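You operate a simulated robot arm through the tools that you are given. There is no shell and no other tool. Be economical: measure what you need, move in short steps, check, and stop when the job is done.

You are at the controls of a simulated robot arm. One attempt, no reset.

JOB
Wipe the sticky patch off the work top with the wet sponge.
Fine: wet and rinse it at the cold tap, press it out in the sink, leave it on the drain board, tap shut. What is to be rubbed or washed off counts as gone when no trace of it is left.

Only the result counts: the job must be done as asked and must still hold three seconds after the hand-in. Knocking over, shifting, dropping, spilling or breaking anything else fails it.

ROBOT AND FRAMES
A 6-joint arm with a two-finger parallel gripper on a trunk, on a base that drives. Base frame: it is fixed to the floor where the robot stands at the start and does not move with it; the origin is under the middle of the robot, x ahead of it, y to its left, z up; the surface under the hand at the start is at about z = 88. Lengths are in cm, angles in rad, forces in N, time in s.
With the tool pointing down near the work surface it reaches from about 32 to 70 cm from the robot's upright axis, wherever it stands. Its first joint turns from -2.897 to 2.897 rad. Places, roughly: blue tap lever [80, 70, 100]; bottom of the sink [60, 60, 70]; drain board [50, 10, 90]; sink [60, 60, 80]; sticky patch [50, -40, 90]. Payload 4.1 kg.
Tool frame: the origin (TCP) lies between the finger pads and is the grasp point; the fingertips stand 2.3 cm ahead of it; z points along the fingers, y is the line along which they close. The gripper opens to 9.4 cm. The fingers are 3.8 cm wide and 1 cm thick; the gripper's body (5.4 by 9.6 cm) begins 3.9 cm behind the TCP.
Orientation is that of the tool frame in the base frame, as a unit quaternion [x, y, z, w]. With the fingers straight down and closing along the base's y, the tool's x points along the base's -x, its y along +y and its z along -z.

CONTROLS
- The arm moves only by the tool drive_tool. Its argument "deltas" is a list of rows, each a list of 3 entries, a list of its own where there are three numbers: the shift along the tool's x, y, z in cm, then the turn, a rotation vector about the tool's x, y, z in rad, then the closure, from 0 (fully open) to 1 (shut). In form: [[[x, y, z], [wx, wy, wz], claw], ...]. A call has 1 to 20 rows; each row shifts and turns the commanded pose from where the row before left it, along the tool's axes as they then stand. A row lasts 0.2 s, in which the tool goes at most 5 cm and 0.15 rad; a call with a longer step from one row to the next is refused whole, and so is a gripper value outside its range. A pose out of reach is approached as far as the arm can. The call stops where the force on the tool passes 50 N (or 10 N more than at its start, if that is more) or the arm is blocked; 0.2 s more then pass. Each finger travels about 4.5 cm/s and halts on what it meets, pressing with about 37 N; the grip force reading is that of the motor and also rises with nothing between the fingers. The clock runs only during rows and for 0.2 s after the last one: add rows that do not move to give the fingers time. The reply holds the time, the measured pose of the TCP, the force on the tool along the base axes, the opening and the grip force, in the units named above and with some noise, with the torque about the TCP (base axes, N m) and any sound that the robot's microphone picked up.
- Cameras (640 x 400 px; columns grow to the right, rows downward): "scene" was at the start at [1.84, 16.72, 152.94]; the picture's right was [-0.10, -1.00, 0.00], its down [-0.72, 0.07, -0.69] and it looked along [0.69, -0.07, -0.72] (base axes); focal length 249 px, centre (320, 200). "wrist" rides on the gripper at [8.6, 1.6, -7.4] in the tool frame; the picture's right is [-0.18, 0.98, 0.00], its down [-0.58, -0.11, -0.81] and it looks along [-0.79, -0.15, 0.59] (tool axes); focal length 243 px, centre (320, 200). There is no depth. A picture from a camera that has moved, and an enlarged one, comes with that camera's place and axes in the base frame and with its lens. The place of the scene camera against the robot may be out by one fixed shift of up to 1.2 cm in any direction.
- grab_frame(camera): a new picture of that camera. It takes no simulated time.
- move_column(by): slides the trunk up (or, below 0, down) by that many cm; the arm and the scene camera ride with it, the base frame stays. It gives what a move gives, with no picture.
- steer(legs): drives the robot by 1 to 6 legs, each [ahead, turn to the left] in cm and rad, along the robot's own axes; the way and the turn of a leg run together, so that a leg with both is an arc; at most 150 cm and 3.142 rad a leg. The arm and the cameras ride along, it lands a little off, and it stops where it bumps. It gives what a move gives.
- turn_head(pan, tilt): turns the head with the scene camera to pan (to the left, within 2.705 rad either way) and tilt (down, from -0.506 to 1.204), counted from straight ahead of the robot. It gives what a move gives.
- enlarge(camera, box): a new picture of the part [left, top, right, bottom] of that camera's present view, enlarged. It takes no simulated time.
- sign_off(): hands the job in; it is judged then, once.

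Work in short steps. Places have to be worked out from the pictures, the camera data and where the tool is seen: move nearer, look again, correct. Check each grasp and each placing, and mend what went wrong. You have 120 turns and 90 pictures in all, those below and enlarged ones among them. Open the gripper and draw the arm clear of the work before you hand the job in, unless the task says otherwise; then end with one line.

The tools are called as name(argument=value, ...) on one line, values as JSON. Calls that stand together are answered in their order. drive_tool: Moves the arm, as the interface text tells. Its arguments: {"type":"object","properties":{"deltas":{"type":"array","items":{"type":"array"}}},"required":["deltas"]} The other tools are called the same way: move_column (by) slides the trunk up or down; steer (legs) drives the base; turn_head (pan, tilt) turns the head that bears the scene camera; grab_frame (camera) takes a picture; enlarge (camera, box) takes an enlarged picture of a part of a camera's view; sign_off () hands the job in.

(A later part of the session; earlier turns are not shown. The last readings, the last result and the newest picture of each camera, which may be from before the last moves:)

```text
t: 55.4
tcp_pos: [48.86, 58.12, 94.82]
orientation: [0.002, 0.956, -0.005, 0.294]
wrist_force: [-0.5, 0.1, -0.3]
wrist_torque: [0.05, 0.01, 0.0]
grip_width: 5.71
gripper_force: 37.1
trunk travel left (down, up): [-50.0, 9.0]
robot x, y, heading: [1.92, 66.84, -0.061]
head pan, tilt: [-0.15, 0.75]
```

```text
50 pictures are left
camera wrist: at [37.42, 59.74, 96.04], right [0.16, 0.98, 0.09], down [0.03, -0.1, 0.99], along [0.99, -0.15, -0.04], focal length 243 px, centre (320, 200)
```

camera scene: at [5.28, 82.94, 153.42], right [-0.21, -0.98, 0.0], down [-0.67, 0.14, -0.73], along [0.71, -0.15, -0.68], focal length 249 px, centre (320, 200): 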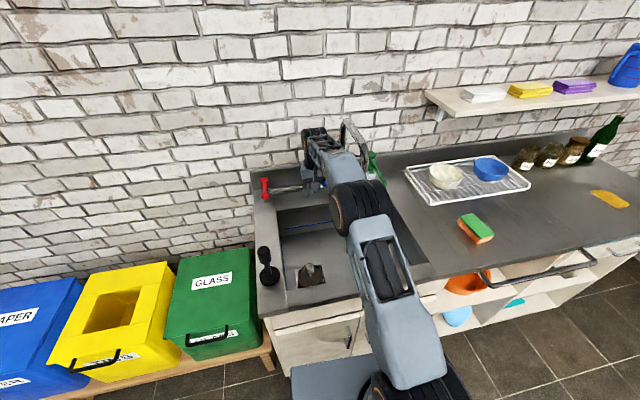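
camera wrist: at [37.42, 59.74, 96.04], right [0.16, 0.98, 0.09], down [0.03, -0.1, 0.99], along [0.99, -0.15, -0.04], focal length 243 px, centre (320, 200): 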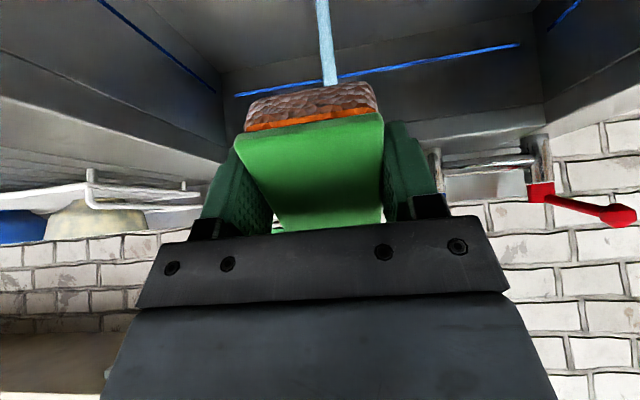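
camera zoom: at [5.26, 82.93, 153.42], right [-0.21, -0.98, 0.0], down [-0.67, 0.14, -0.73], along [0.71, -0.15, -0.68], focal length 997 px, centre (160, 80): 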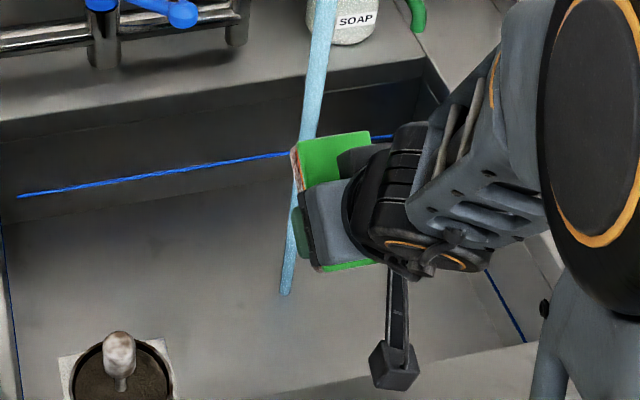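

No visible dripping, but I'll lightly press the sponge on the sink floor (beside the stream) so it doesn't drip on the way. First raise, shift to y≈69, un-tilt and lower.

drive_tool(deltas=[[[-2.26, 3, -3.3], [0, 0, 0], 0.7], [[-2.26, 3, -3.3], [0, 0, 0], 0.7], [[0, 4.5, 0], [0, 0.12, 0], 0.7], [[0, 0.5, 0], [0, 0.12, 0], 0.7], [[0, 0, 0], [0, 0.12, 0], 0.7], [[0, 0, 0], [0, 0.12, 0], 0.7], [[0, 0, 0], [0, 0.12, 0], 0.7], [[-2, 0, 4], [0, 0, 0], 0.7], [[0, 0, 4.5], [0, 0, 0], 0.7], [[0, 0, 4.5], [0, 0, 0], 0.7], [[0, 0, 4.5], [0, 0, 0], 0.7], [[0, 0, 0], [0, 0, 0], 0.7]])

grab_frame(camera="wrist")

grab_frame(camera="scene")

```text
t: 58.0
tcp_pos: [50.65, 68.98, 85.43]
orientation: [0.004, 1.0, -0.005, -0.002]
wrist_force: [0.1, 0.5, 0.4]
wrist_torque: [0.0, -0.03, 0.04]
grip_width: 5.69
gripper_force: 36.8
trunk travel left (down, up): [-50.0, 9.0]
robot x, y, heading: [2.16, 67.01, -0.066]
head pan, tilt: [-0.15, 0.75]
```

```text
49 pictures are left
camera wrist: at [42.07, 70.79, 92.91], right [0.19, 0.98, -0.01], down [0.58, -0.11, 0.81], along [0.79, -0.16, -0.59], focal length 243 px, centre (320, 200)
```

wrist: 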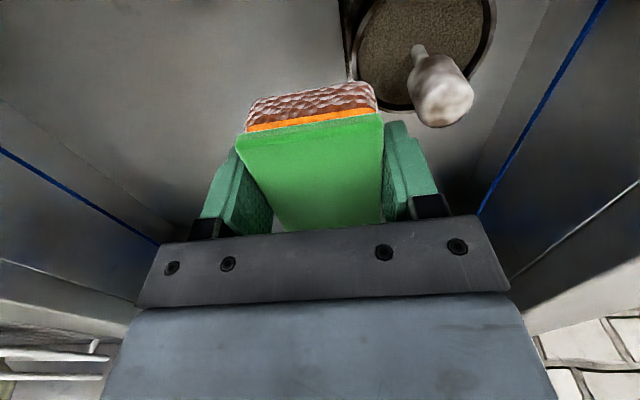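

```text
48 pictures are left
camera scene: at [5.3, 82.94, 153.42], right [-0.21, -0.98, 0.0], down [-0.67, 0.14, -0.73], along [0.71, -0.15, -0.68], focal length 249 px, centre (320, 200)
```

scene: 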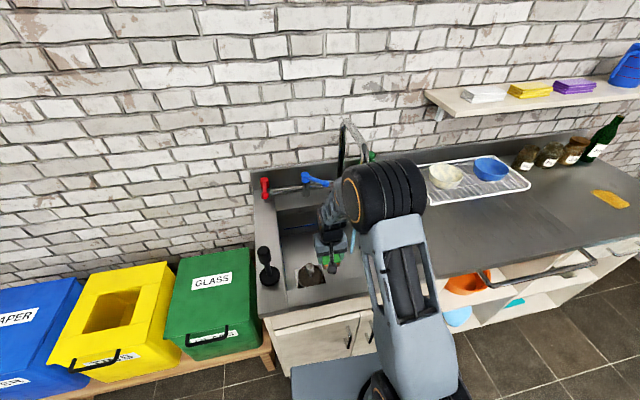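

The lower part of the sponge is clearly wet (brown). I shift 2 cm away from the drain, lower to near the floor and press gently.

drive_tool(deltas=[[[0, -2.5, 3.5], [0, 0, 0], 0.7], [[0, 0, 4.5], [0, 0, 0], 0.7], [[0, 0, 2], [0, 0, 0], 0.7], [[0, 0, 1], [0, 0, 0], 0.7], [[0, 0, 0.5], [0, 0, 0], 0.7], [[0, 0, 0], [0, 0, 0], 0.7]])

grab_frame(camera="wrist")

```text
t: 58.5
tcp_pos: [50.83, 66.37, 80.83]
orientation: [0.004, 1.0, -0.004, -0.006]
wrist_force: [1.3, 1.9, 7.5]
wrist_torque: [-0.01, 0.85, -0.17]
grip_width: 5.7
gripper_force: 37.1
trunk travel left (down, up): [-50.0, 9.0]
robot x, y, heading: [2.23, 66.86, -0.067]
head pan, tilt: [-0.15, 0.75]
stopped in row 2: the force on the tool passed its limit at 115 N (the readings are from after the stop); the commanded pose is now the measured one
```

```text
47 pictures are left
camera wrist: at [42.23, 68.27, 88.36], right [0.19, 0.98, -0.01], down [0.59, -0.11, 0.8], along [0.79, -0.16, -0.6], focal length 243 px, centre (320, 200)
```

wrist: 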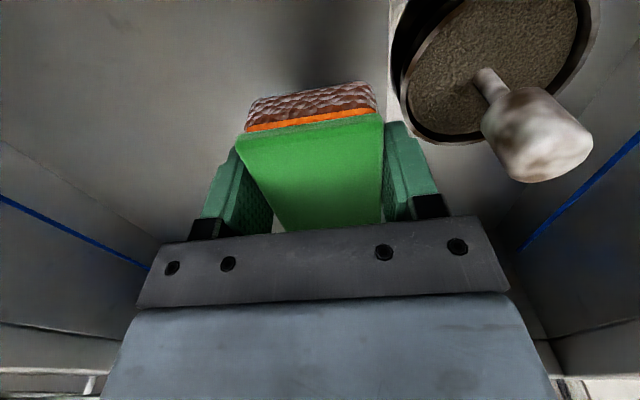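

The stop came from the wrist camera meeting the front rim (x≈40), not the floor. I raise, move forward 5 cm, and lower again in smaller steps.

drive_tool(deltas=[[[0, 0, -3], [0, 0, 0], 0.7], [[-3, 0.3, -1], [0, 0, 0], 0.7], [[-2, 0, 0], [0, 0, 0], 0.7], [[0, 0, 2], [0, 0, 0], 0.7], [[0, 0, 2], [0, 0, 0], 0.7], [[0, 0, 2], [0, 0, 0], 0.7], [[0, 0, 2], [0, 0, 0], 0.7], [[0, 0, 1], [0, 0, 0], 0.7], [[0, 0, 0], [0, 0, 0], 0.7]])

grab_frame(camera="wrist")

```text
t: 60.5
tcp_pos: [55.85, 66.52, 76.1]
orientation: [0.005, 1.0, -0.005, 0.002]
wrist_force: [-5.7, -4.6, 49.5]
wrist_torque: [0.08, 0.09, -0.02]
grip_width: 5.71
gripper_force: 37.4
trunk travel left (down, up): [-50.0, 9.0]
robot x, y, heading: [2.44, 67.04, -0.066]
head pan, tilt: [-0.15, 0.75]
```

```text
46 pictures are left
camera wrist: at [47.17, 68.41, 83.56], right [0.19, 0.98, -0.01], down [0.58, -0.11, 0.81], along [0.79, -0.16, -0.59], focal length 243 px, centre (320, 200)
```

wrist: 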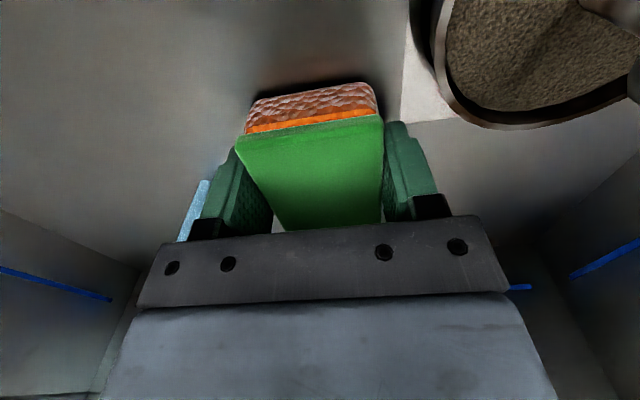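

The floor is reached at TCP z≈76 with ~50 N — pressed. I lift up out of the sink and check the sponge.

drive_tool(deltas=[[[0, 0, -2], [0, 0, 0], 0.7], [[0, 0, -4], [0, 0, 0], 0.7], [[0, 0, -4], [0, 0, 0], 0.7], [[2, 0, -4], [0, 0, 0], 0.7], [[4, 0, -2.5], [0, 0, 0], 0.7], [[4.5, 0, -2], [0, 0, 0], 0.7], [[1, 0, -4], [0, 0, 0], 0.7], [[0, 0, -4.5], [0, 0, 0], 0.7], [[0, 0, 0], [0, 0, 0], 0.7]])

grab_frame(camera="wrist")

enlarge(camera="scene", box=[240, 110, 440, 300])

```text
t: 62.5
tcp_pos: [44.13, 66.92, 102.84]
orientation: [0.004, 1.0, -0.005, -0.003]
wrist_force: [-0.7, 0.4, 0.2]
wrist_torque: [0.0, -0.01, 0.0]
grip_width: 5.71
gripper_force: 37.1
trunk travel left (down, up): [-50.0, 9.0]
robot x, y, heading: [2.03, 66.73, -0.058]
head pan, tilt: [-0.15, 0.75]
```

```text
45 pictures are left
camera wrist: at [35.53, 68.77, 110.3], right [0.19, 0.98, -0.01], down [0.59, -0.11, 0.8], along [0.79, -0.16, -0.6], focal length 243 px, centre (320, 200)
```

wrist: 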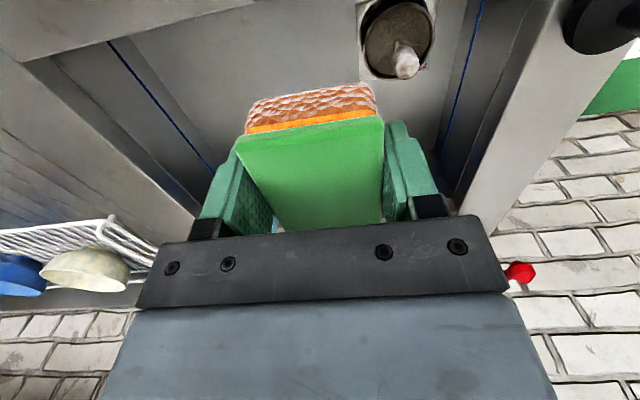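

```text
2.11 times, centred on (340, 205) of scene
camera zoom: at [5.27, 82.93, 153.42], right [-0.21, -0.98, 0.0], down [-0.67, 0.14, -0.73], along [0.71, -0.15, -0.68], focal length 525 px, centre (278, 190)
```

zoom: 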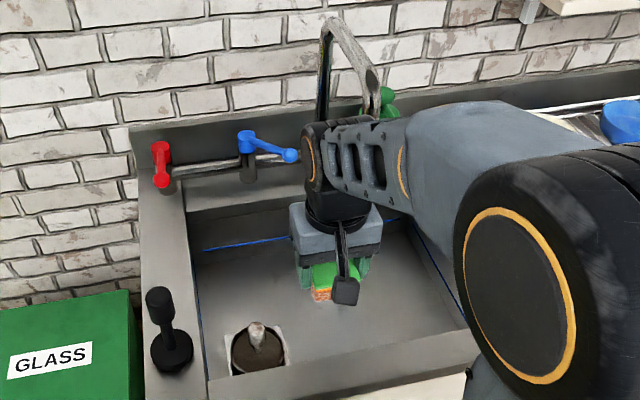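

The sponge is now damp rather than soaked. I drive to the patch: back off, turn right, 105 cm along, turn left, forward.

steer(legs=[[-18, 0], [0, -1.51], [104, 0], [0, 1.571], [17, 0]])

turn_head(pan=-0.2, tilt=0.8)

grab_frame(camera="scene")

grab_frame(camera="wrist")

```text
t: 77.7
tcp_pos: [45.09, -33.82, 102.81]
orientation: [-0.042, 0.999, -0.004, -0.004]
wrist_force: [0.6, -0.3, 0.0]
wrist_torque: [0.03, 0.0, -0.01]
grip_width: 5.68
gripper_force: 37.2
trunk travel left (down, up): [-50.0, 9.0]
robot x, y, heading: [3.24, -37.43, 0.026]
head pan, tilt: [-0.15, 0.75]
```

```text
t: 78.3
tcp_pos: [45.14, -33.8, 102.69]
orientation: [-0.041, 0.999, -0.005, -0.004]
wrist_force: [-0.4, -0.1, 0.1]
wrist_torque: [0.02, 0.02, -0.01]
grip_width: 5.69
gripper_force: 37.5
trunk travel left (down, up): [-50.0, 9.0]
robot x, y, heading: [3.5, -37.45, 0.029]
head pan, tilt: [-0.201, 0.799]
```

```text
43 pictures are left
camera scene: at [4.72, -21.92, 153.03], right [-0.17, -0.99, 0.0], down [-0.71, 0.12, -0.7], along [0.69, -0.12, -0.72], focal length 249 px, centre (320, 200)
```

scene: 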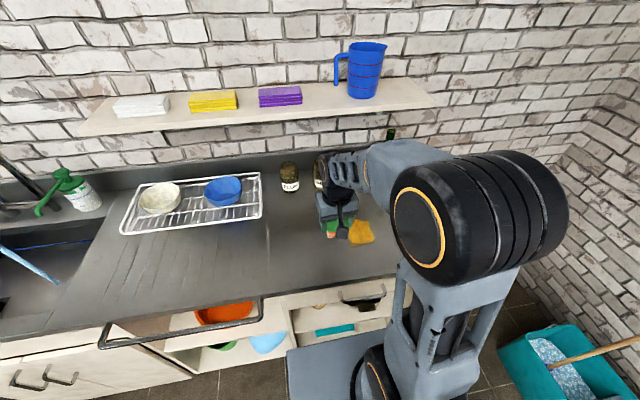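

```text
42 pictures are left
camera wrist: at [36.37, -32.85, 110.26], right [0.1, 0.99, -0.01], down [0.59, -0.05, 0.8], along [0.8, -0.09, -0.6], focal length 243 px, centre (320, 200)
```

wrist: 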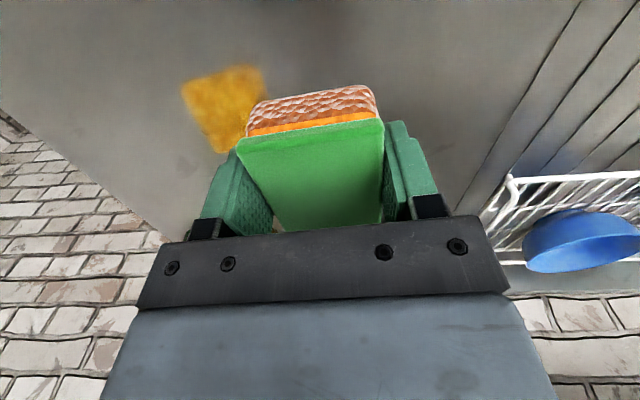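

Patch confirmed at x 45–57, y −48…−39.5. I position above its near-left half and lower to just above contact.

drive_tool(deltas=[[[-1.2, -4.2, 0], [0, 0, 0], 0.7], [[-1.2, -4.2, 0], [0, 0, 0], 0.7], [[0, 0, 4], [0, 0, 0], 0.7], [[0, 0, 4], [0, 0, 0], 0.7], [[0, 0, 2.5], [0, 0, 0], 0.7], [[0, 0, 0.5], [0, 0, 0], 0.7], [[0, 0, 0.3], [0, 0, 0], 0.7], [[0, 0, 0], [0, 0, 0], 0.7]])

```text
t: 80.1
tcp_pos: [48.18, -42.01, 91.58]
orientation: [-0.042, 0.999, -0.004, -0.004]
wrist_force: [-1.4, 0.9, -0.1]
wrist_torque: [-0.02, 0.01, 0.01]
grip_width: 5.7
gripper_force: 37.4
trunk travel left (down, up): [-50.0, 9.0]
robot x, y, heading: [3.14, -37.98, 0.027]
head pan, tilt: [-0.201, 0.799]
```

Not yet in contact at z=91.6; I go down in 0.2 cm steps.

drive_tool(deltas=[[[0, 0, 0.2], [0, 0, 0], 0.7], [[0, 0, 0.2], [0, 0, 0], 0.7], [[0, 0, 0.2], [0, 0, 0], 0.7], [[0, 0, 0], [0, 0, 0], 0.7]])

```text
t: 81.1
tcp_pos: [48.03, -42.11, 91.04]
orientation: [-0.041, 0.999, -0.004, 0.0]
wrist_force: [0.6, 0.2, 29.7]
wrist_torque: [0.72, -0.62, 0.01]
grip_width: 5.71
gripper_force: 37.1
trunk travel left (down, up): [-50.0, 9.0]
robot x, y, heading: [3.31, -38.37, 0.027]
head pan, tilt: [-0.201, 0.799]
```

30 N contact. I ease 0.1 cm and rub back and forth across the patch, stepping in −y.

drive_tool(deltas=[[[-2, 1, -0.1], [0, 0, 0], 0.7], [[-2, 0, 0], [0, 0, 0], 0.7], [[3, 0, 0], [0, 0, 0], 0.7], [[3, 0, 0], [0, 0, 0], 0.7], [[-3, -2, 0], [0, 0, 0], 0.7], [[-3, 0, 0], [0, 0, 0], 0.7], [[3, 0, 0], [0, 0, 0], 0.7], [[3, 0, 0], [0, 0, 0], 0.7], [[-3, -2, 0], [0, 0, 0], 0.7], [[-3, 0, 0], [0, 0, 0], 0.7], [[3, 0, 0], [0, 0, 0], 0.7], [[3, 0, 0], [0, 0, 0], 0.7], [[-3, -2, 0], [0, 0, 0], 0.7], [[-3, 0, 0], [0, 0, 0], 0.7], [[3, 0, 0], [0, 0, 0], 0.7], [[3, 0, 0], [0, 0, 0], 0.7], [[0, 0, 0], [0, 0, 0], 0.7]])

grab_frame(camera="wrist")

enlarge(camera="scene", box=[260, 150, 460, 275])

```text
t: 84.7
tcp_pos: [46.5, -47.42, 91.06]
orientation: [-0.042, 0.999, -0.006, 0.0]
wrist_force: [12.5, 1.5, 36.8]
wrist_torque: [0.34, 0.47, -0.06]
grip_width: 5.7
gripper_force: 36.7
trunk travel left (down, up): [-50.0, 9.0]
robot x, y, heading: [3.53, -37.78, 0.026]
head pan, tilt: [-0.201, 0.799]
```

```text
41 pictures are left
camera wrist: at [37.92, -46.34, 98.49], right [0.1, 0.99, -0.01], down [0.59, -0.05, 0.81], along [0.8, -0.09, -0.59], focal length 243 px, centre (320, 200)
```

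wrist: 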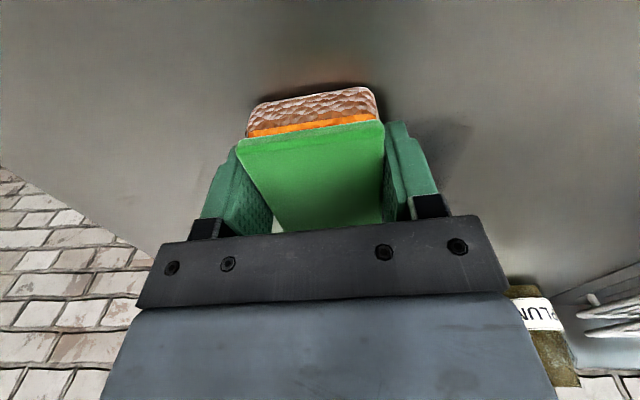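

```text
3.20 times, centred on (360, 212) of scene
camera zoom: at [4.65, -21.86, 153.04], right [-0.17, -0.99, 0.0], down [-0.71, 0.12, -0.7], along [0.69, -0.12, -0.72], focal length 797 px, centre (192, 160)
```

zoom: 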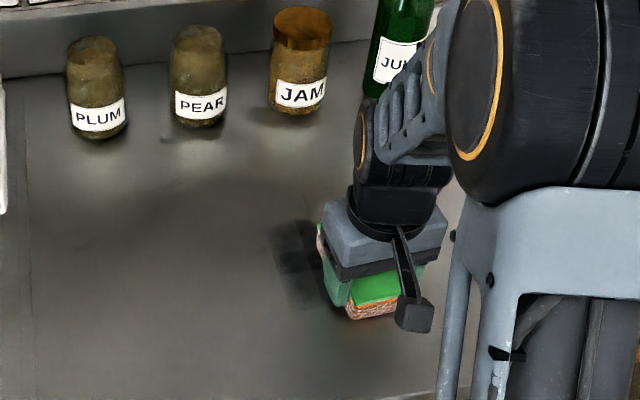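

The visible part is clean. I do another pass over the rest, reaching a bit further in x and y, then lift to inspect.

drive_tool(deltas=[[[-3, -1.5, 0], [0, 0, 0], 0.7], [[-3, 0, 0], [0, 0, 0], 0.7], [[-1.5, 0, 0], [0, 0, 0], 0.7], [[3, 0, 0], [0, 0, 0], 0.7], [[3, 0, 0], [0, 0, 0], 0.7], [[-3, 2.5, 0], [0, 0, 0], 0.7], [[-3, 0, 0], [0, 0, 0], 0.7], [[3, 2.5, 0], [0, 0, 0], 0.7], [[3, 0, 0], [0, 0, 0], 0.7], [[-3, 2.5, 0], [0, 0, 0], 0.7], [[-3, 0, 0], [0, 0, 0], 0.7], [[3, 0, 0], [0, 0, 0], 0.7], [[0, 0, -2], [0, 0, 0], 0.7], [[0, 4, -4], [0, 0, 0], 0.7], [[2, 4, -2], [0, 0, 0], 0.7], [[2, 4, -2], [0, 0, 0], 0.7], [[0, 4.5, 0], [0, 0, 0], 0.7], [[0, 0, 0], [0, 0, 0], 0.7]])

grab_frame(camera="wrist")

enlarge(camera="scene", box=[260, 150, 460, 275])

```text
refused: row 14 steps farther than a row can; nothing moved
```

```text
39 pictures are left
camera wrist: at [37.92, -46.34, 98.49], right [0.1, 0.99, -0.01], down [0.59, -0.05, 0.81], along [0.8, -0.09, -0.59], focal length 243 px, centre (320, 200)
```

wrist: 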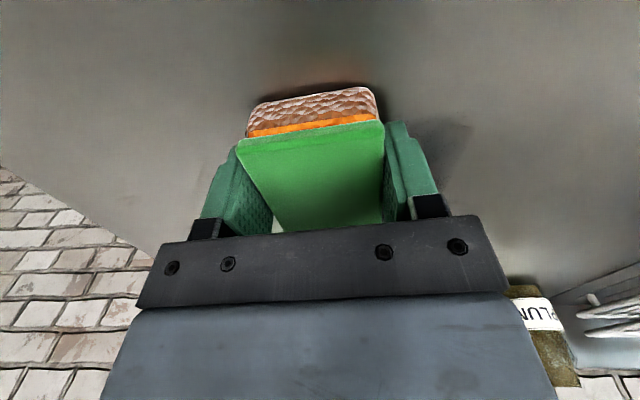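

```text
3.20 times, centred on (360, 212) of scene
camera zoom: at [4.65, -21.86, 153.04], right [-0.17, -0.99, 0.0], down [-0.71, 0.12, -0.7], along [0.69, -0.12, -0.72], focal length 797 px, centre (192, 160)
```

zoom: 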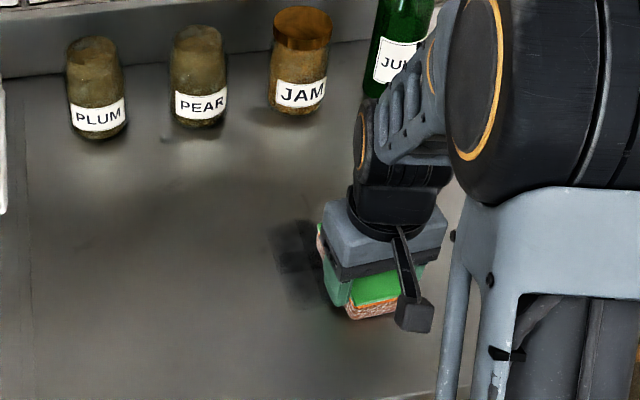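

One row was over the step limit; repeating with a legal lift.

drive_tool(deltas=[[[-3, -1.5, 0], [0, 0, 0], 0.7], [[-3, 0, 0], [0, 0, 0], 0.7], [[-1.5, 0, 0], [0, 0, 0], 0.7], [[3, 0, 0], [0, 0, 0], 0.7], [[3, 0, 0], [0, 0, 0], 0.7], [[-3, 2.5, 0], [0, 0, 0], 0.7], [[-3, 0, 0], [0, 0, 0], 0.7], [[3, 2.5, 0], [0, 0, 0], 0.7], [[3, 0, 0], [0, 0, 0], 0.7], [[-3, 2.5, 0], [0, 0, 0], 0.7], [[-3, 0, 0], [0, 0, 0], 0.7], [[3, 0, 0], [0, 0, 0], 0.7], [[0, 0, -2], [0, 0, 0], 0.7], [[0, 3, -3], [0, 0, 0], 0.7], [[2, 3, -3], [0, 0, 0], 0.7], [[2, 4, -2], [0, 0, 0], 0.7], [[0, 4.5, 0], [0, 0, 0], 0.7], [[0, 0, 0], [0, 0, 0], 0.7]])

grab_frame(camera="wrist")

enlarge(camera="scene", box=[260, 150, 460, 275])

```text
t: 88.5
tcp_pos: [45.43, -26.55, 101.09]
orientation: [-0.041, 0.999, -0.004, -0.004]
wrist_force: [-0.4, -0.1, 0.2]
wrist_torque: [0.02, 0.02, 0.03]
grip_width: 5.69
gripper_force: 37.1
trunk travel left (down, up): [-50.0, 9.0]
robot x, y, heading: [3.54, -37.7, 0.034]
head pan, tilt: [-0.201, 0.799]
```

```text
37 pictures are left
camera wrist: at [36.68, -25.65, 108.57], right [0.1, 0.99, -0.01], down [0.59, -0.05, 0.8], along [0.8, -0.09, -0.6], focal length 243 px, centre (320, 200)
```

wrist: 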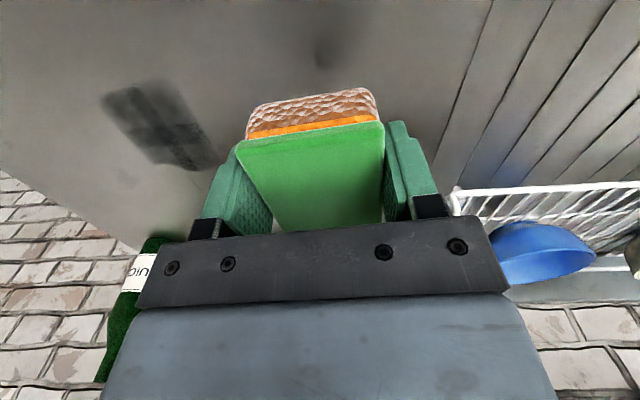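

```text
3.20 times, centred on (360, 212) of scene
camera zoom: at [4.73, -21.89, 153.02], right [-0.17, -0.99, 0.0], down [-0.71, 0.12, -0.7], along [0.69, -0.12, -0.72], focal length 797 px, centre (192, 160)
```

zoom: 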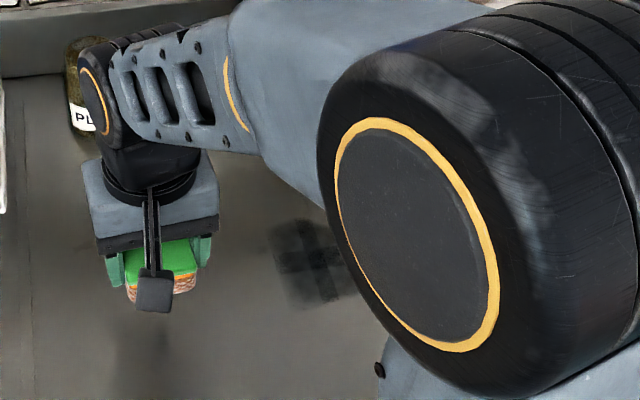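

The yellow is gone but a dark smear/film remains. I enlarge it.

enlarge(camera="wrist", box=[70, 50, 250, 190])

```text
2.86 times, centred on (160, 120) of wrist
camera zoom: at [36.68, -25.65, 108.57], right [0.1, 0.99, -0.01], down [0.59, -0.05, 0.8], along [0.8, -0.09, -0.6], focal length 693 px, centre (777, 429)
```

zoom: 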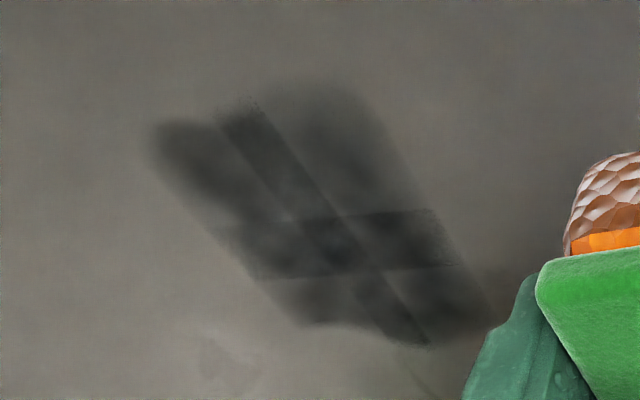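

The dark area has exactly the patch's shape, so it may be softened residue or a wet film. I wipe once more with more strokes and compare.

drive_tool(deltas=[[[-1, -4.5, 0], [0, 0, 0], 0.7], [[-1, -4.5, 2], [0, 0, 0], 0.7], [[0, -4, 3], [0, 0, 0], 0.7], [[0, -1, 3.5], [0, 0, 0], 0.7], [[0, 0, 1], [0, 0, 0], 0.7], [[0, 0, 0.5], [0, 0, 0], 0.7], [[0, 0, 0], [0, 0, 0], 0.7]])

```text
refused: row 2 steps farther than a row can; nothing moved
```

drive_tool(deltas=[[[-1, -4.5, 0], [0, 0, 0], 0.7], [[-1, -4, 2], [0, 0, 0], 0.7], [[0, -3.5, 3], [0, 0, 0], 0.7], [[0, -1, 3.5], [0, 0, 0], 0.7], [[0, 0, 1], [0, 0, 0], 0.7], [[0, 0, 0.5], [0, 0, 0], 0.7], [[0, 0, 0], [0, 0, 0], 0.7]])

```text
t: 90.1
tcp_pos: [48.32, -39.68, 90.95]
orientation: [-0.042, 0.999, -0.005, -0.003]
wrist_force: [0.6, 0.1, 5.9]
wrist_torque: [0.11, 0.15, -0.03]
grip_width: 5.69
gripper_force: 37.2
trunk travel left (down, up): [-50.0, 9.0]
robot x, y, heading: [3.26, -37.85, 0.031]
head pan, tilt: [-0.201, 0.799]
```

Light contact (6 N). I add a little pressure and run full strokes stepping y by ~1.7 cm.

drive_tool(deltas=[[[-4.4, 0, 0.15], [0, 0, 0], 0.7], [[3.5, 0, 0], [0, 0, 0], 0.7], [[3.5, 0, 0], [0, 0, 0], 0.7], [[-3.5, -1.7, 0], [0, 0, 0], 0.7], [[-3.5, 0, 0], [0, 0, 0], 0.7], [[3.5, 0, 0], [0, 0, 0], 0.7], [[3.5, 0, 0], [0, 0, 0], 0.7], [[-3.5, -1.7, 0], [0, 0, 0], 0.7], [[-3.5, 0, 0], [0, 0, 0], 0.7], [[3.5, 0, 0], [0, 0, 0], 0.7], [[3.5, 0, 0], [0, 0, 0], 0.7], [[-3.5, -1.7, 0], [0, 0, 0], 0.7], [[-3.5, 0, 0], [0, 0, 0], 0.7], [[3.5, 0, 0], [0, 0, 0], 0.7], [[3.5, 0, 0], [0, 0, 0], 0.7], [[-3.5, -1.7, 0], [0, 0, 0], 0.7], [[-3.5, 0, 0], [0, 0, 0], 0.7], [[3.5, 0, 0], [0, 0, 0], 0.7], [[3.5, 0, 0], [0, 0, 0], 0.7]])

drive_tool(deltas=[[[-3.5, -1.5, 0], [0, 0, 0], 0.7], [[-3.5, 0, 0], [0, 0, 0], 0.7], [[3.5, 0, 0], [0, 0, 0], 0.7], [[3.5, 0, 0], [0, 0, 0], 0.7], [[0, 0, -2], [0, 0, 0], 0.7], [[0, 2, -4], [0, 0, 0], 0.7], [[0, 3.5, -3], [0, 0, 0], 0.7], [[0, 4.5, -1], [0, 0, 0], 0.7], [[0, 4.5, 0], [0, 0, 0], 0.7], [[0, 4.5, 0], [0, 0, 0], 0.7], [[0, 0, 0], [0, 0, 0], 0.7]])

grab_frame(camera="wrist")

```text
t: 94.1
tcp_pos: [46.41, -46.4, 90.9]
orientation: [-0.042, 0.999, -0.004, -0.004]
wrist_force: [0.3, -0.8, 16.4]
wrist_torque: [0.21, 0.05, -0.03]
grip_width: 5.71
gripper_force: 37.3
trunk travel left (down, up): [-50.0, 9.0]
robot x, y, heading: [3.81, -37.58, 0.031]
head pan, tilt: [-0.201, 0.799]
```

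```text
t: 96.5
tcp_pos: [44.57, -28.97, 100.61]
orientation: [-0.041, 0.999, -0.005, -0.003]
wrist_force: [0.3, -0.3, -1.1]
wrist_torque: [-0.03, -0.01, 0.0]
grip_width: 5.68
gripper_force: 36.8
trunk travel left (down, up): [-50.0, 9.0]
robot x, y, heading: [3.34, -37.9, 0.023]
head pan, tilt: [-0.201, 0.799]
```

```text
34 pictures are left
camera wrist: at [35.9, -27.97, 108.17], right [0.1, 0.99, -0.01], down [0.59, -0.05, 0.8], along [0.8, -0.09, -0.6], focal length 243 px, centre (320, 200)
```

wrist: 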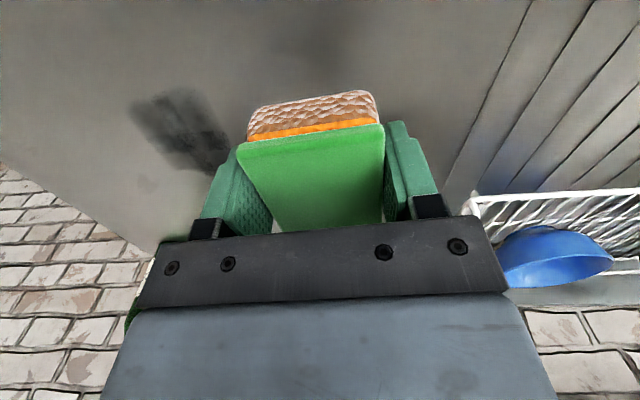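

enlarge(camera="wrist", box=[100, 60, 280, 200])

```text
2.86 times, centred on (190, 130) of wrist
camera zoom: at [35.9, -27.97, 108.17], right [0.1, 0.99, -0.01], down [0.59, -0.05, 0.8], along [0.8, -0.09, -0.6], focal length 693 px, centre (691, 400)
```

zoom: 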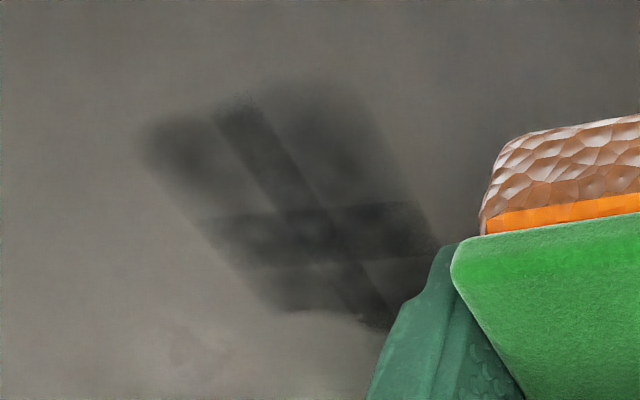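

It looks slightly lighter than before. To tell drying film from residue, I wait 4 s without touching and compare.

drive_tool(deltas=[[[0, 0, 0], [0, 0, 0], 0.7], [[0, 0, 0], [0, 0, 0], 0.7], [[0, 0, 0], [0, 0, 0], 0.7], [[0, 0, 0], [0, 0, 0], 0.7], [[0, 0, 0], [0, 0, 0], 0.7], [[0, 0, 0], [0, 0, 0], 0.7], [[0, 0, 0], [0, 0, 0], 0.7], [[0, 0, 0], [0, 0, 0], 0.7], [[0, 0, 0], [0, 0, 0], 0.7], [[0, 0, 0], [0, 0, 0], 0.7], [[0, 0, 0], [0, 0, 0], 0.7], [[0, 0, 0], [0, 0, 0], 0.7], [[0, 0, 0], [0, 0, 0], 0.7], [[0, 0, 0], [0, 0, 0], 0.7], [[0, 0, 0], [0, 0, 0], 0.7], [[0, 0, 0], [0, 0, 0], 0.7], [[0, 0, 0], [0, 0, 0], 0.7], [[0, 0, 0], [0, 0, 0], 0.7], [[0, 0, 0], [0, 0, 0], 0.7], [[0, 0, 0], [0, 0, 0], 0.7]])

enlarge(camera="wrist", box=[100, 60, 280, 200])

```text
t: 100.7
tcp_pos: [44.57, -28.96, 100.74]
orientation: [-0.042, 0.999, -0.004, -0.004]
wrist_force: [-0.5, 0.8, -1.1]
wrist_torque: [-0.01, 0.02, 0.01]
grip_width: 5.7
gripper_force: 36.7
trunk travel left (down, up): [-50.0, 9.0]
robot x, y, heading: [3.44, -37.95, 0.03]
head pan, tilt: [-0.201, 0.799]
```

```text
2.86 times, centred on (190, 130) of wrist
camera zoom: at [35.91, -28.03, 108.17], right [0.1, 0.99, -0.01], down [0.59, -0.05, 0.8], along [0.8, -0.09, -0.6], focal length 693 px, centre (691, 400)
```

zoom: 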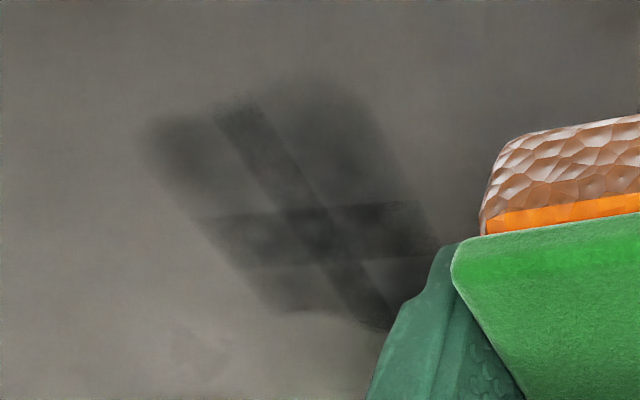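

Ambiguous; it may be slowly drying. The sponge needs rinsing anyway, so I centre the arm, drive back to the sink, and look at the mark again on return.

drive_tool(deltas=[[[0, -4, -2.5], [0, 0, 0], 0.7], [[0, -4, -2.5], [0, 0, 0], 0.7], [[0, 0, 0], [0, 0, 0], 0.7]])

steer(legs=[[-19, 0], [0, 1.541], [104, 0], [0, -1.571], [17, 0]])

turn_head(pan=-0.2, tilt=0.75)

grab_frame(camera="scene")

```text
t: 101.5
tcp_pos: [45.38, -37.05, 105.96]
orientation: [-0.043, 0.999, -0.004, -0.003]
wrist_force: [0.2, -0.6, 0.1]
wrist_torque: [0.03, 0.01, -0.01]
grip_width: 5.68
gripper_force: 36.7
trunk travel left (down, up): [-50.0, 9.0]
robot x, y, heading: [3.55, -37.88, 0.033]
head pan, tilt: [-0.201, 0.799]
```

```text
t: 116.6
tcp_pos: [42.13, 66.03, 105.77]
orientation: [-0.036, 0.999, -0.004, -0.004]
wrist_force: [0.8, 0.0, -0.2]
wrist_torque: [0.02, 0.06, -0.02]
grip_width: 5.69
gripper_force: 37.6
trunk travel left (down, up): [-50.0, 9.0]
robot x, y, heading: [-0.07, 65.13, 0.014]
head pan, tilt: [-0.201, 0.799]
```

```text
t: 117.3
tcp_pos: [42.02, 66.04, 105.92]
orientation: [-0.037, 0.999, -0.004, -0.004]
wrist_force: [0.2, -0.2, -0.3]
wrist_torque: [0.0, 0.02, 0.01]
grip_width: 5.71
gripper_force: 37.3
trunk travel left (down, up): [-50.0, 9.0]
robot x, y, heading: [-0.18, 65.51, 0.014]
head pan, tilt: [-0.201, 0.75]
```

```text
31 pictures are left
camera scene: at [1.86, 81.36, 153.42], right [-0.18, -0.98, 0.0], down [-0.67, 0.12, -0.73], along [0.72, -0.13, -0.68], focal length 249 px, centre (320, 200)
```

scene: 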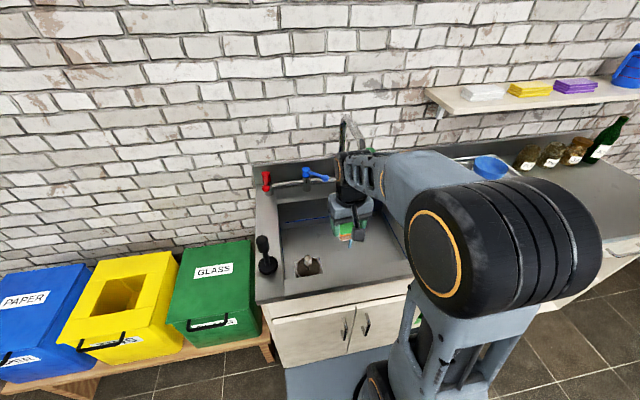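

At the sink again. I move to y=58, straighten, tilt, lower and enter the stream as before for a rinse.

drive_tool(deltas=[[[-2, -4, 0], [0, 0, 0.073], 0.7], [[0, -4, 0], [0, 0, 0], 0.7], [[0, 0, 0], [0, -0.12, 0], 0.7], [[0, 0, 0], [0, -0.12, 0], 0.7], [[0, 0, 0], [0, -0.12, 0], 0.7], [[0, 0, 0], [0, -0.12, 0], 0.7], [[0, 0, 0], [0, -0.12, 0], 0.7], [[2.1, 0, 3.1], [0, 0, 0], 0.7], [[2.1, 0, 3.1], [0, 0, 0], 0.7], [[2.1, 0, 3.1], [0, 0, 0], 0.7], [[0, 0, 0], [0, 0, 0], 0.7]])

```text
t: 119.7
tcp_pos: [44.18, 58.03, 94.35]
orientation: [-0.001, 0.956, -0.005, 0.292]
wrist_force: [-0.1, 0.7, -0.4]
wrist_torque: [0.02, -0.02, -0.01]
grip_width: 5.7
gripper_force: 37.2
trunk travel left (down, up): [-50.0, 9.0]
robot x, y, heading: [0.3, 65.29, 0.019]
head pan, tilt: [-0.201, 0.75]
```

Now into the stream, moving slowly through it along the sponge, ~4 s.

drive_tool(deltas=[[[-3.44, 0, 2.35], [0, 0, 0], 0.7], [[-3.44, 0, 2.35], [0, 0, 0], 0.7], [[-3.44, 0, 2.35], [0, 0, 0], 0.7], [[0, 0, 0], [0, 0, 0], 0.7], [[0, 0, 0], [0, 0, 0], 0.7], [[0, 1, 0], [0, 0, 0], 0.7], [[0, 0, 0], [0, 0, 0], 0.7], [[0, -2, 0], [0, 0, 0], 0.7], [[0, 0, 0], [0, 0, 0], 0.7], [[0, 1, 0], [0, 0, 0], 0.7], [[-0.8, 0, 0.55], [0, 0, 0], 0.7], [[0, 0, 0], [0, 0, 0], 0.7], [[2, 0, -1.3], [0, 0, 0], 0.7], [[0, 0, 0], [0, 0, 0], 0.7], [[0, 0, 0], [0, 0, 0], 0.7], [[0, 0, 0], [0, 0, 0], 0.7], [[0, 0, 0], [0, 0, 0], 0.7], [[0, 0, 0], [0, 0, 0], 0.7]])

grab_frame(camera="wrist")

```text
t: 123.5
tcp_pos: [55.49, 57.92, 94.64]
orientation: [-0.002, 0.956, -0.004, 0.292]
wrist_force: [-0.3, 0.4, -0.3]
wrist_torque: [0.01, -0.03, -0.02]
grip_width: 5.68
gripper_force: 37.2
trunk travel left (down, up): [-50.0, 9.0]
robot x, y, heading: [0.28, 65.37, 0.019]
head pan, tilt: [-0.201, 0.75]
```

```text
30 pictures are left
camera wrist: at [44.14, 59.57, 95.97], right [0.15, 0.98, 0.09], down [0.03, -0.1, 0.99], along [0.99, -0.15, -0.05], focal length 243 px, centre (320, 200)
```

wrist: 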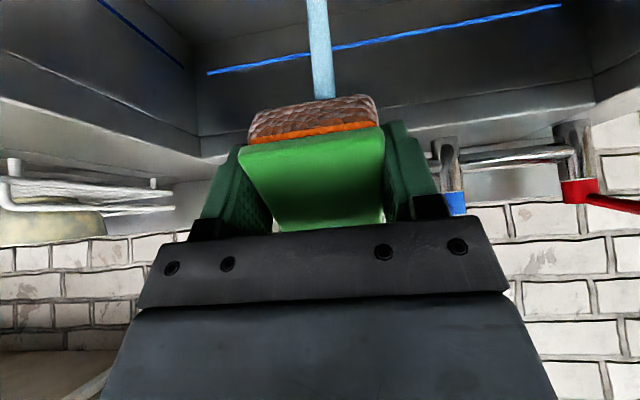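

Rinsed. I back out of the stream, shift to y≈67, un-tilt above the sink, and turn the head to inspect the patch spot from here.

drive_tool(deltas=[[[3.44, 0, -2.35], [0, 0, 0], 0.7], [[2, 0, -1.4], [0, 0, 0], 0.7], [[-2.26, 2.5, -3.3], [0, 0, 0], 0.7], [[-2.26, 2.5, -3.3], [0, 0, 0], 0.7], [[0, 4, 0], [0, 0.12, 0], 0.7], [[0, 0, 0], [0, 0.12, 0], 0.7], [[0, 0, 0], [0, 0.12, 0], 0.7], [[0, 0, 0], [0, 0.12, 0], 0.7], [[0, 0, 0], [0, 0.12, 0], 0.7], [[0, 0, 0], [0, 0, 0], 0.7]])

turn_head(pan=-1.15, tilt=0.55)

grab_frame(camera="scene")

```text
t: 125.7
tcp_pos: [48.79, 66.96, 102.58]
orientation: [-0.001, 1.0, -0.004, -0.004]
wrist_force: [0.1, -0.5, -1.1]
wrist_torque: [0.01, 0.03, -0.03]
grip_width: 5.7
gripper_force: 36.7
trunk travel left (down, up): [-50.0, 9.0]
robot x, y, heading: [0.7, 65.19, 0.019]
head pan, tilt: [-0.201, 0.75]
```

```text
t: 126.9
tcp_pos: [48.76, 67.02, 102.57]
orientation: [0.0, 1.0, -0.005, -0.003]
wrist_force: [-0.1, -0.1, -0.4]
wrist_torque: [0.0, 0.0, 0.0]
grip_width: 5.7
gripper_force: 37.0
trunk travel left (down, up): [-50.0, 9.0]
robot x, y, heading: [0.23, 65.48, 0.02]
head pan, tilt: [-1.15, 0.55]
```

```text
29 pictures are left
camera scene: at [-2.46, 74.73, 155.16], right [-0.9, -0.43, 0.0], down [-0.22, 0.47, -0.85], along [0.36, -0.77, -0.52], focal length 249 px, centre (320, 200)
```

scene: 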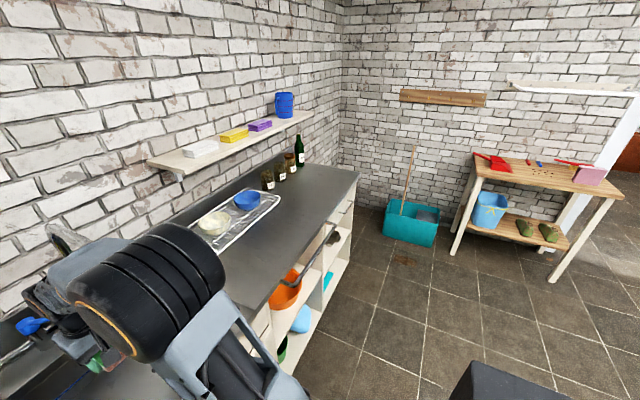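

enlarge(camera="scene", box=[240, 150, 370, 240])

```text
4.44 times, centred on (305, 195) of scene
camera zoom: at [-2.46, 74.73, 155.16], right [-0.9, -0.43, 0.0], down [-0.22, 0.47, -0.85], along [0.36, -0.77, -0.52], focal length 1108 px, centre (387, 222)
```

zoom: 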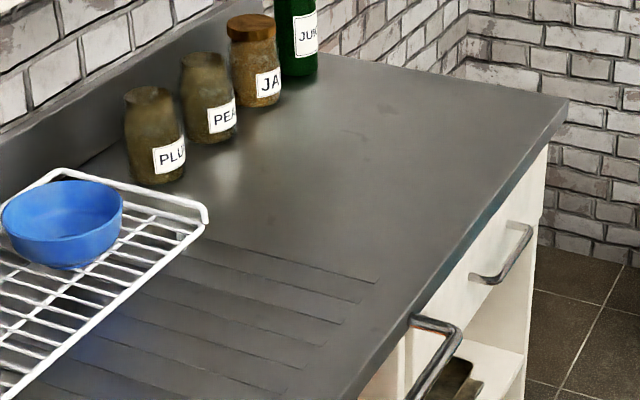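

The dark film has dried away from this view. I zoom tighter on the exact patch location to check for traces.

enlarge(camera="scene", box=[300, 165, 350, 197])

```text
12.50 times, centred on (325, 181) of scene
camera zoom: at [-2.46, 74.73, 155.16], right [-0.9, -0.43, 0.0], down [-0.22, 0.47, -0.85], along [0.36, -0.77, -0.52], focal length 3115 px, centre (258, 438)
```

zoom: 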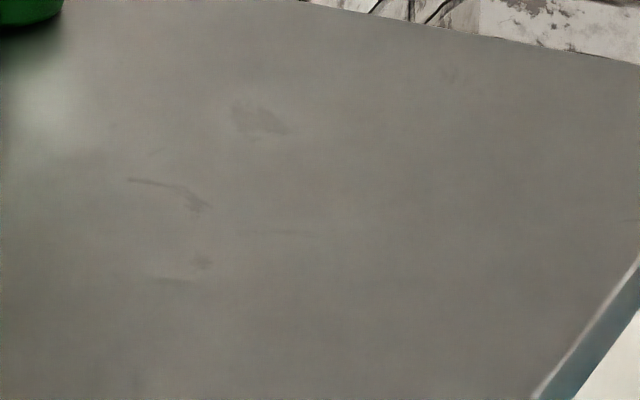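

Only the steel's own scratches are visible (same as in the first pictures); the patch is gone. Now I press the rinsed sponge out on the sink floor at (55.5, 67).

drive_tool(deltas=[[[0, 0, 4], [0, 0, 0], 0.7], [[0, 0, 4], [0, 0, 0], 0.7], [[-3.4, 0, 3], [0, 0, 0], 0.7], [[-3.4, -0.4, 1], [0, 0, 0], 0.7], [[0, 0, 4], [0, 0, 0], 0.7], [[0, 0, 4], [0, 0, 0], 0.7], [[0, 0, 3.5], [0, 0, 0], 0.7], [[0, 0, 2], [0, 0, 0], 0.7], [[0, 0, 0.8], [0, 0, 0], 0.7], [[0, 0, 0], [0, 0, 0], 0.7], [[0, 0, 0], [0, 0, 0], 0.7], [[0, 0, 0], [0, 0, 0], 0.7]])

grab_frame(camera="wrist")

```text
t: 129.5
tcp_pos: [55.36, 66.29, 76.21]
orientation: [0.0, 1.0, -0.004, -0.004]
wrist_force: [-0.2, -0.2, -0.4]
wrist_torque: [-0.04, -0.01, 0.0]
grip_width: 5.71
gripper_force: 37.5
trunk travel left (down, up): [-50.0, 9.0]
robot x, y, heading: [0.07, 65.48, 0.022]
head pan, tilt: [-1.15, 0.55]
```

```text
26 pictures are left
camera wrist: at [46.86, 67.95, 83.7], right [0.18, 0.98, -0.01], down [0.59, -0.1, 0.8], along [0.79, -0.15, -0.6], focal length 243 px, centre (320, 200)
```

wrist: 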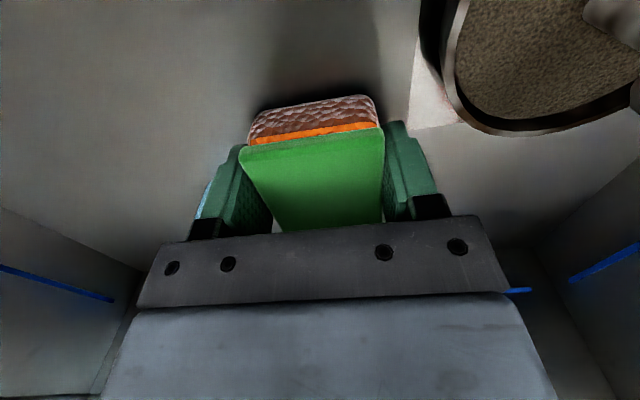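

No contact yet; I go on in 0.2 cm steps until firm.

drive_tool(deltas=[[[0, 0, 0.2], [0, 0, 0], 0.7], [[0, 0, 0.2], [0, 0, 0], 0.7], [[0, 0, 0.15], [0, 0, 0], 0.7], [[0, 0, 0.15], [0, 0, 0], 0.7], [[0, 0, 0], [0, 0, 0], 0.7]])

```text
t: 130.7
tcp_pos: [55.52, 66.32, 75.96]
orientation: [0.0, 1.0, -0.005, 0.0]
wrist_force: [-1.5, -2.8, 39.3]
wrist_torque: [0.29, 0.72, 0.02]
grip_width: 5.7
gripper_force: 37.4
trunk travel left (down, up): [-50.0, 9.0]
robot x, y, heading: [-0.05, 65.43, 0.02]
head pan, tilt: [-1.15, 0.55]
```

39 N. I hold, release and press once more to squeeze it well out.

drive_tool(deltas=[[[0, 0, 0], [0, 0, 0], 0.7], [[0, 0, 0], [0, 0, 0], 0.7], [[0, 0, 0], [0, 0, 0], 0.7], [[0, 0, -0.7], [0, 0, 0], 0.7], [[0, 0, 0], [0, 0, 0], 0.7], [[0, 0, 0.7], [0, 0, 0], 0.7], [[0, 0, 0], [0, 0, 0], 0.7], [[0, 0, 0], [0, 0, 0], 0.7], [[0, 0, -0.7], [0, 0, 0], 0.7], [[0, 0, 0.75], [0, 0, 0], 0.7], [[0, 0, 0], [0, 0, 0], 0.7], [[0, 0, 0], [0, 0, 0], 0.7]])

grab_frame(camera="wrist")

```text
t: 133.3
tcp_pos: [55.42, 66.24, 75.87]
orientation: [0.0, 1.0, -0.004, 0.0]
wrist_force: [-9.1, 1.8, 43.8]
wrist_torque: [0.31, 0.51, 0.08]
grip_width: 5.69
gripper_force: 37.3
trunk travel left (down, up): [-50.0, 9.0]
robot x, y, heading: [0.21, 65.25, 0.02]
head pan, tilt: [-1.15, 0.55]
```

```text
25 pictures are left
camera wrist: at [46.71, 68.05, 83.31], right [0.18, 0.98, -0.01], down [0.58, -0.1, 0.81], along [0.79, -0.15, -0.59], focal length 243 px, centre (320, 200)
```

wrist: 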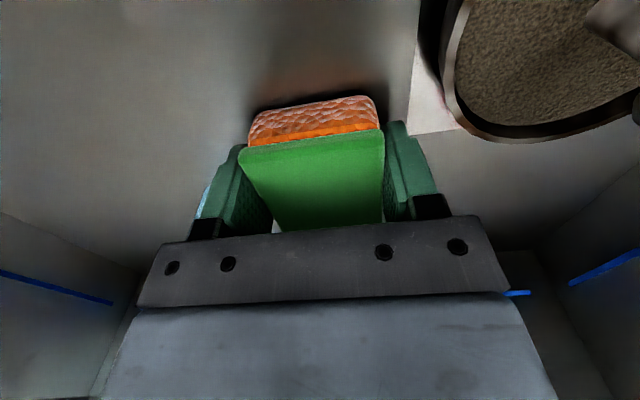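

Pressed out (bright orange again). I lift out and carry it to the drain board.

drive_tool(deltas=[[[0, 0, -2], [0, 0, 0], 0.7], [[0, 0, -4], [0, 0, 0], 0.7], [[0, 0, -4], [0, 0, 0], 0.7], [[2, 0, -4], [0, 0, 0], 0.7], [[4, 0, -2.5], [0, 0, 0], 0.7], [[4, 0, -2.5], [0, 0, 0], 0.7], [[1, 0, -4.5], [0, 0, 0], 0.7], [[0, -2, -4], [0, 0, 0], 0.7], [[0, -4.7, 0], [0, 0, 0], 0.7], [[0, -4.7, 0], [0, 0, 0], 0.7], [[0, -4.7, 0], [0, 0, 0], 0.7], [[0, -4.7, 0], [0, 0, 0], 0.7], [[0, -4.7, 0], [0, 0, 0], 0.7], [[0, -4.7, 0], [0, 0, 0], 0.7], [[0, -4.7, 0], [0, 0, 0], 0.7], [[0, -4.7, 0], [0, 0, 0], 0.7], [[0, -4.7, 0], [0, 0, 0], 0.7], [[0, 0, 0], [0, 0, 0], 0.7]])

grab_frame(camera="wrist")

```text
t: 137.1
tcp_pos: [44.42, 22.24, 103.66]
orientation: [0.0, 1.0, -0.004, -0.003]
wrist_force: [-0.8, 0.3, 0.0]
wrist_torque: [0.01, 0.01, -0.02]
grip_width: 5.7
gripper_force: 36.5
trunk travel left (down, up): [-50.0, 9.0]
robot x, y, heading: [0.08, 65.21, 0.024]
head pan, tilt: [-1.15, 0.55]
```

```text
24 pictures are left
camera wrist: at [35.89, 23.98, 111.11], right [0.18, 0.98, -0.01], down [0.59, -0.1, 0.8], along [0.79, -0.15, -0.6], focal length 243 px, centre (320, 200)
```

wrist: 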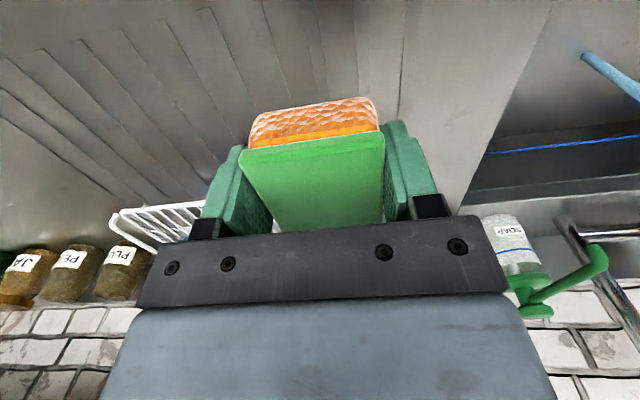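

Sponge is squeezed out. I move to (46, 20.7) and lower toward the board.

drive_tool(deltas=[[[-1.6, -1.5, 3], [0, 0, 0], 0.7], [[0, 0, 4], [0, 0, 0], 0.7], [[0, 0, 3.5], [0, 0, 0], 0.7], [[0, 0, 1.5], [0, 0, 0], 0.7], [[0, 0, 0.3], [0, 0, 0], 0.7], [[0, 0, 0.2], [0, 0, 0], 0.7], [[0, 0, 0], [0, 0, 0], 0.7]])

```text
t: 138.7
tcp_pos: [46.3, 20.79, 90.94]
orientation: [0.0, 1.0, -0.004, -0.003]
wrist_force: [-0.3, -0.3, -0.2]
wrist_torque: [0.02, 0.02, -0.01]
grip_width: 5.7
gripper_force: 37.9
trunk travel left (down, up): [-50.0, 9.0]
robot x, y, heading: [-0.03, 65.22, 0.021]
head pan, tilt: [-1.15, 0.55]
```

drive_tool(deltas=[[[0, 0, 0.15], [0, 0, 0], 0.7], [[0, 0, 0.15], [0, 0, 0], 0.7], [[0, 0, 0], [0, 0, 0], 0.7]])

```text
t: 139.5
tcp_pos: [46.35, 20.69, 90.82]
orientation: [0.0, 1.0, -0.006, -0.003]
wrist_force: [0.6, -1.2, 10.8]
wrist_torque: [0.31, -0.37, -0.02]
grip_width: 5.69
gripper_force: 36.7
trunk travel left (down, up): [-50.0, 9.0]
robot x, y, heading: [0.48, 65.76, 0.021]
head pan, tilt: [-1.15, 0.55]
```

The sponge rests on the board (11 N). I open and lift straight up.

drive_tool(deltas=[[[0, 0, 0], [0, 0, 0], 0.4], [[0, 0, 0], [0, 0, 0], 0], [[0, 0, 0], [0, 0, 0], 0], [[0, 0, 0], [0, 0, 0], 0], [[0, 0, -2], [0, 0, 0], 0], [[0, 0, -4], [0, 0, 0], 0], [[0, 0, -4.5], [0, 0, 0], 0], [[0, 0, -4.5], [0, 0, 0], 0], [[2, 0, 0], [0, 0, 0], 0]])

grab_frame(camera="wrist")

```text
t: 141.5
tcp_pos: [44.31, 20.77, 105.7]
orientation: [0.0, 1.0, -0.005, -0.003]
wrist_force: [-0.1, 1.1, -0.9]
wrist_torque: [-0.03, 0.01, 0.0]
grip_width: 9.42
gripper_force: 0.1
trunk travel left (down, up): [-50.0, 9.0]
robot x, y, heading: [0.04, 65.78, 0.016]
head pan, tilt: [-1.15, 0.55]
```

```text
23 pictures are left
camera wrist: at [35.73, 22.49, 113.31], right [0.18, 0.98, -0.01], down [0.59, -0.1, 0.8], along [0.79, -0.15, -0.6], focal length 243 px, centre (320, 200)
```

wrist: 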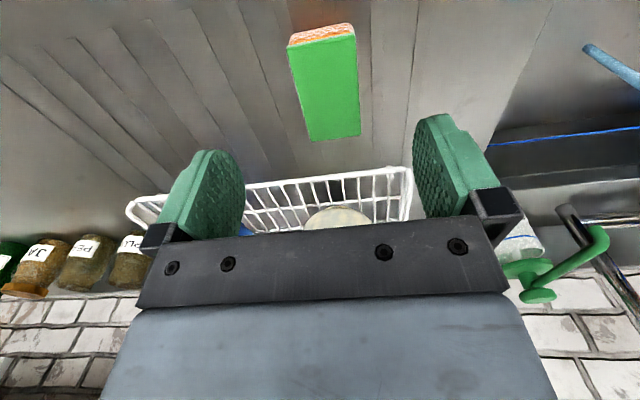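

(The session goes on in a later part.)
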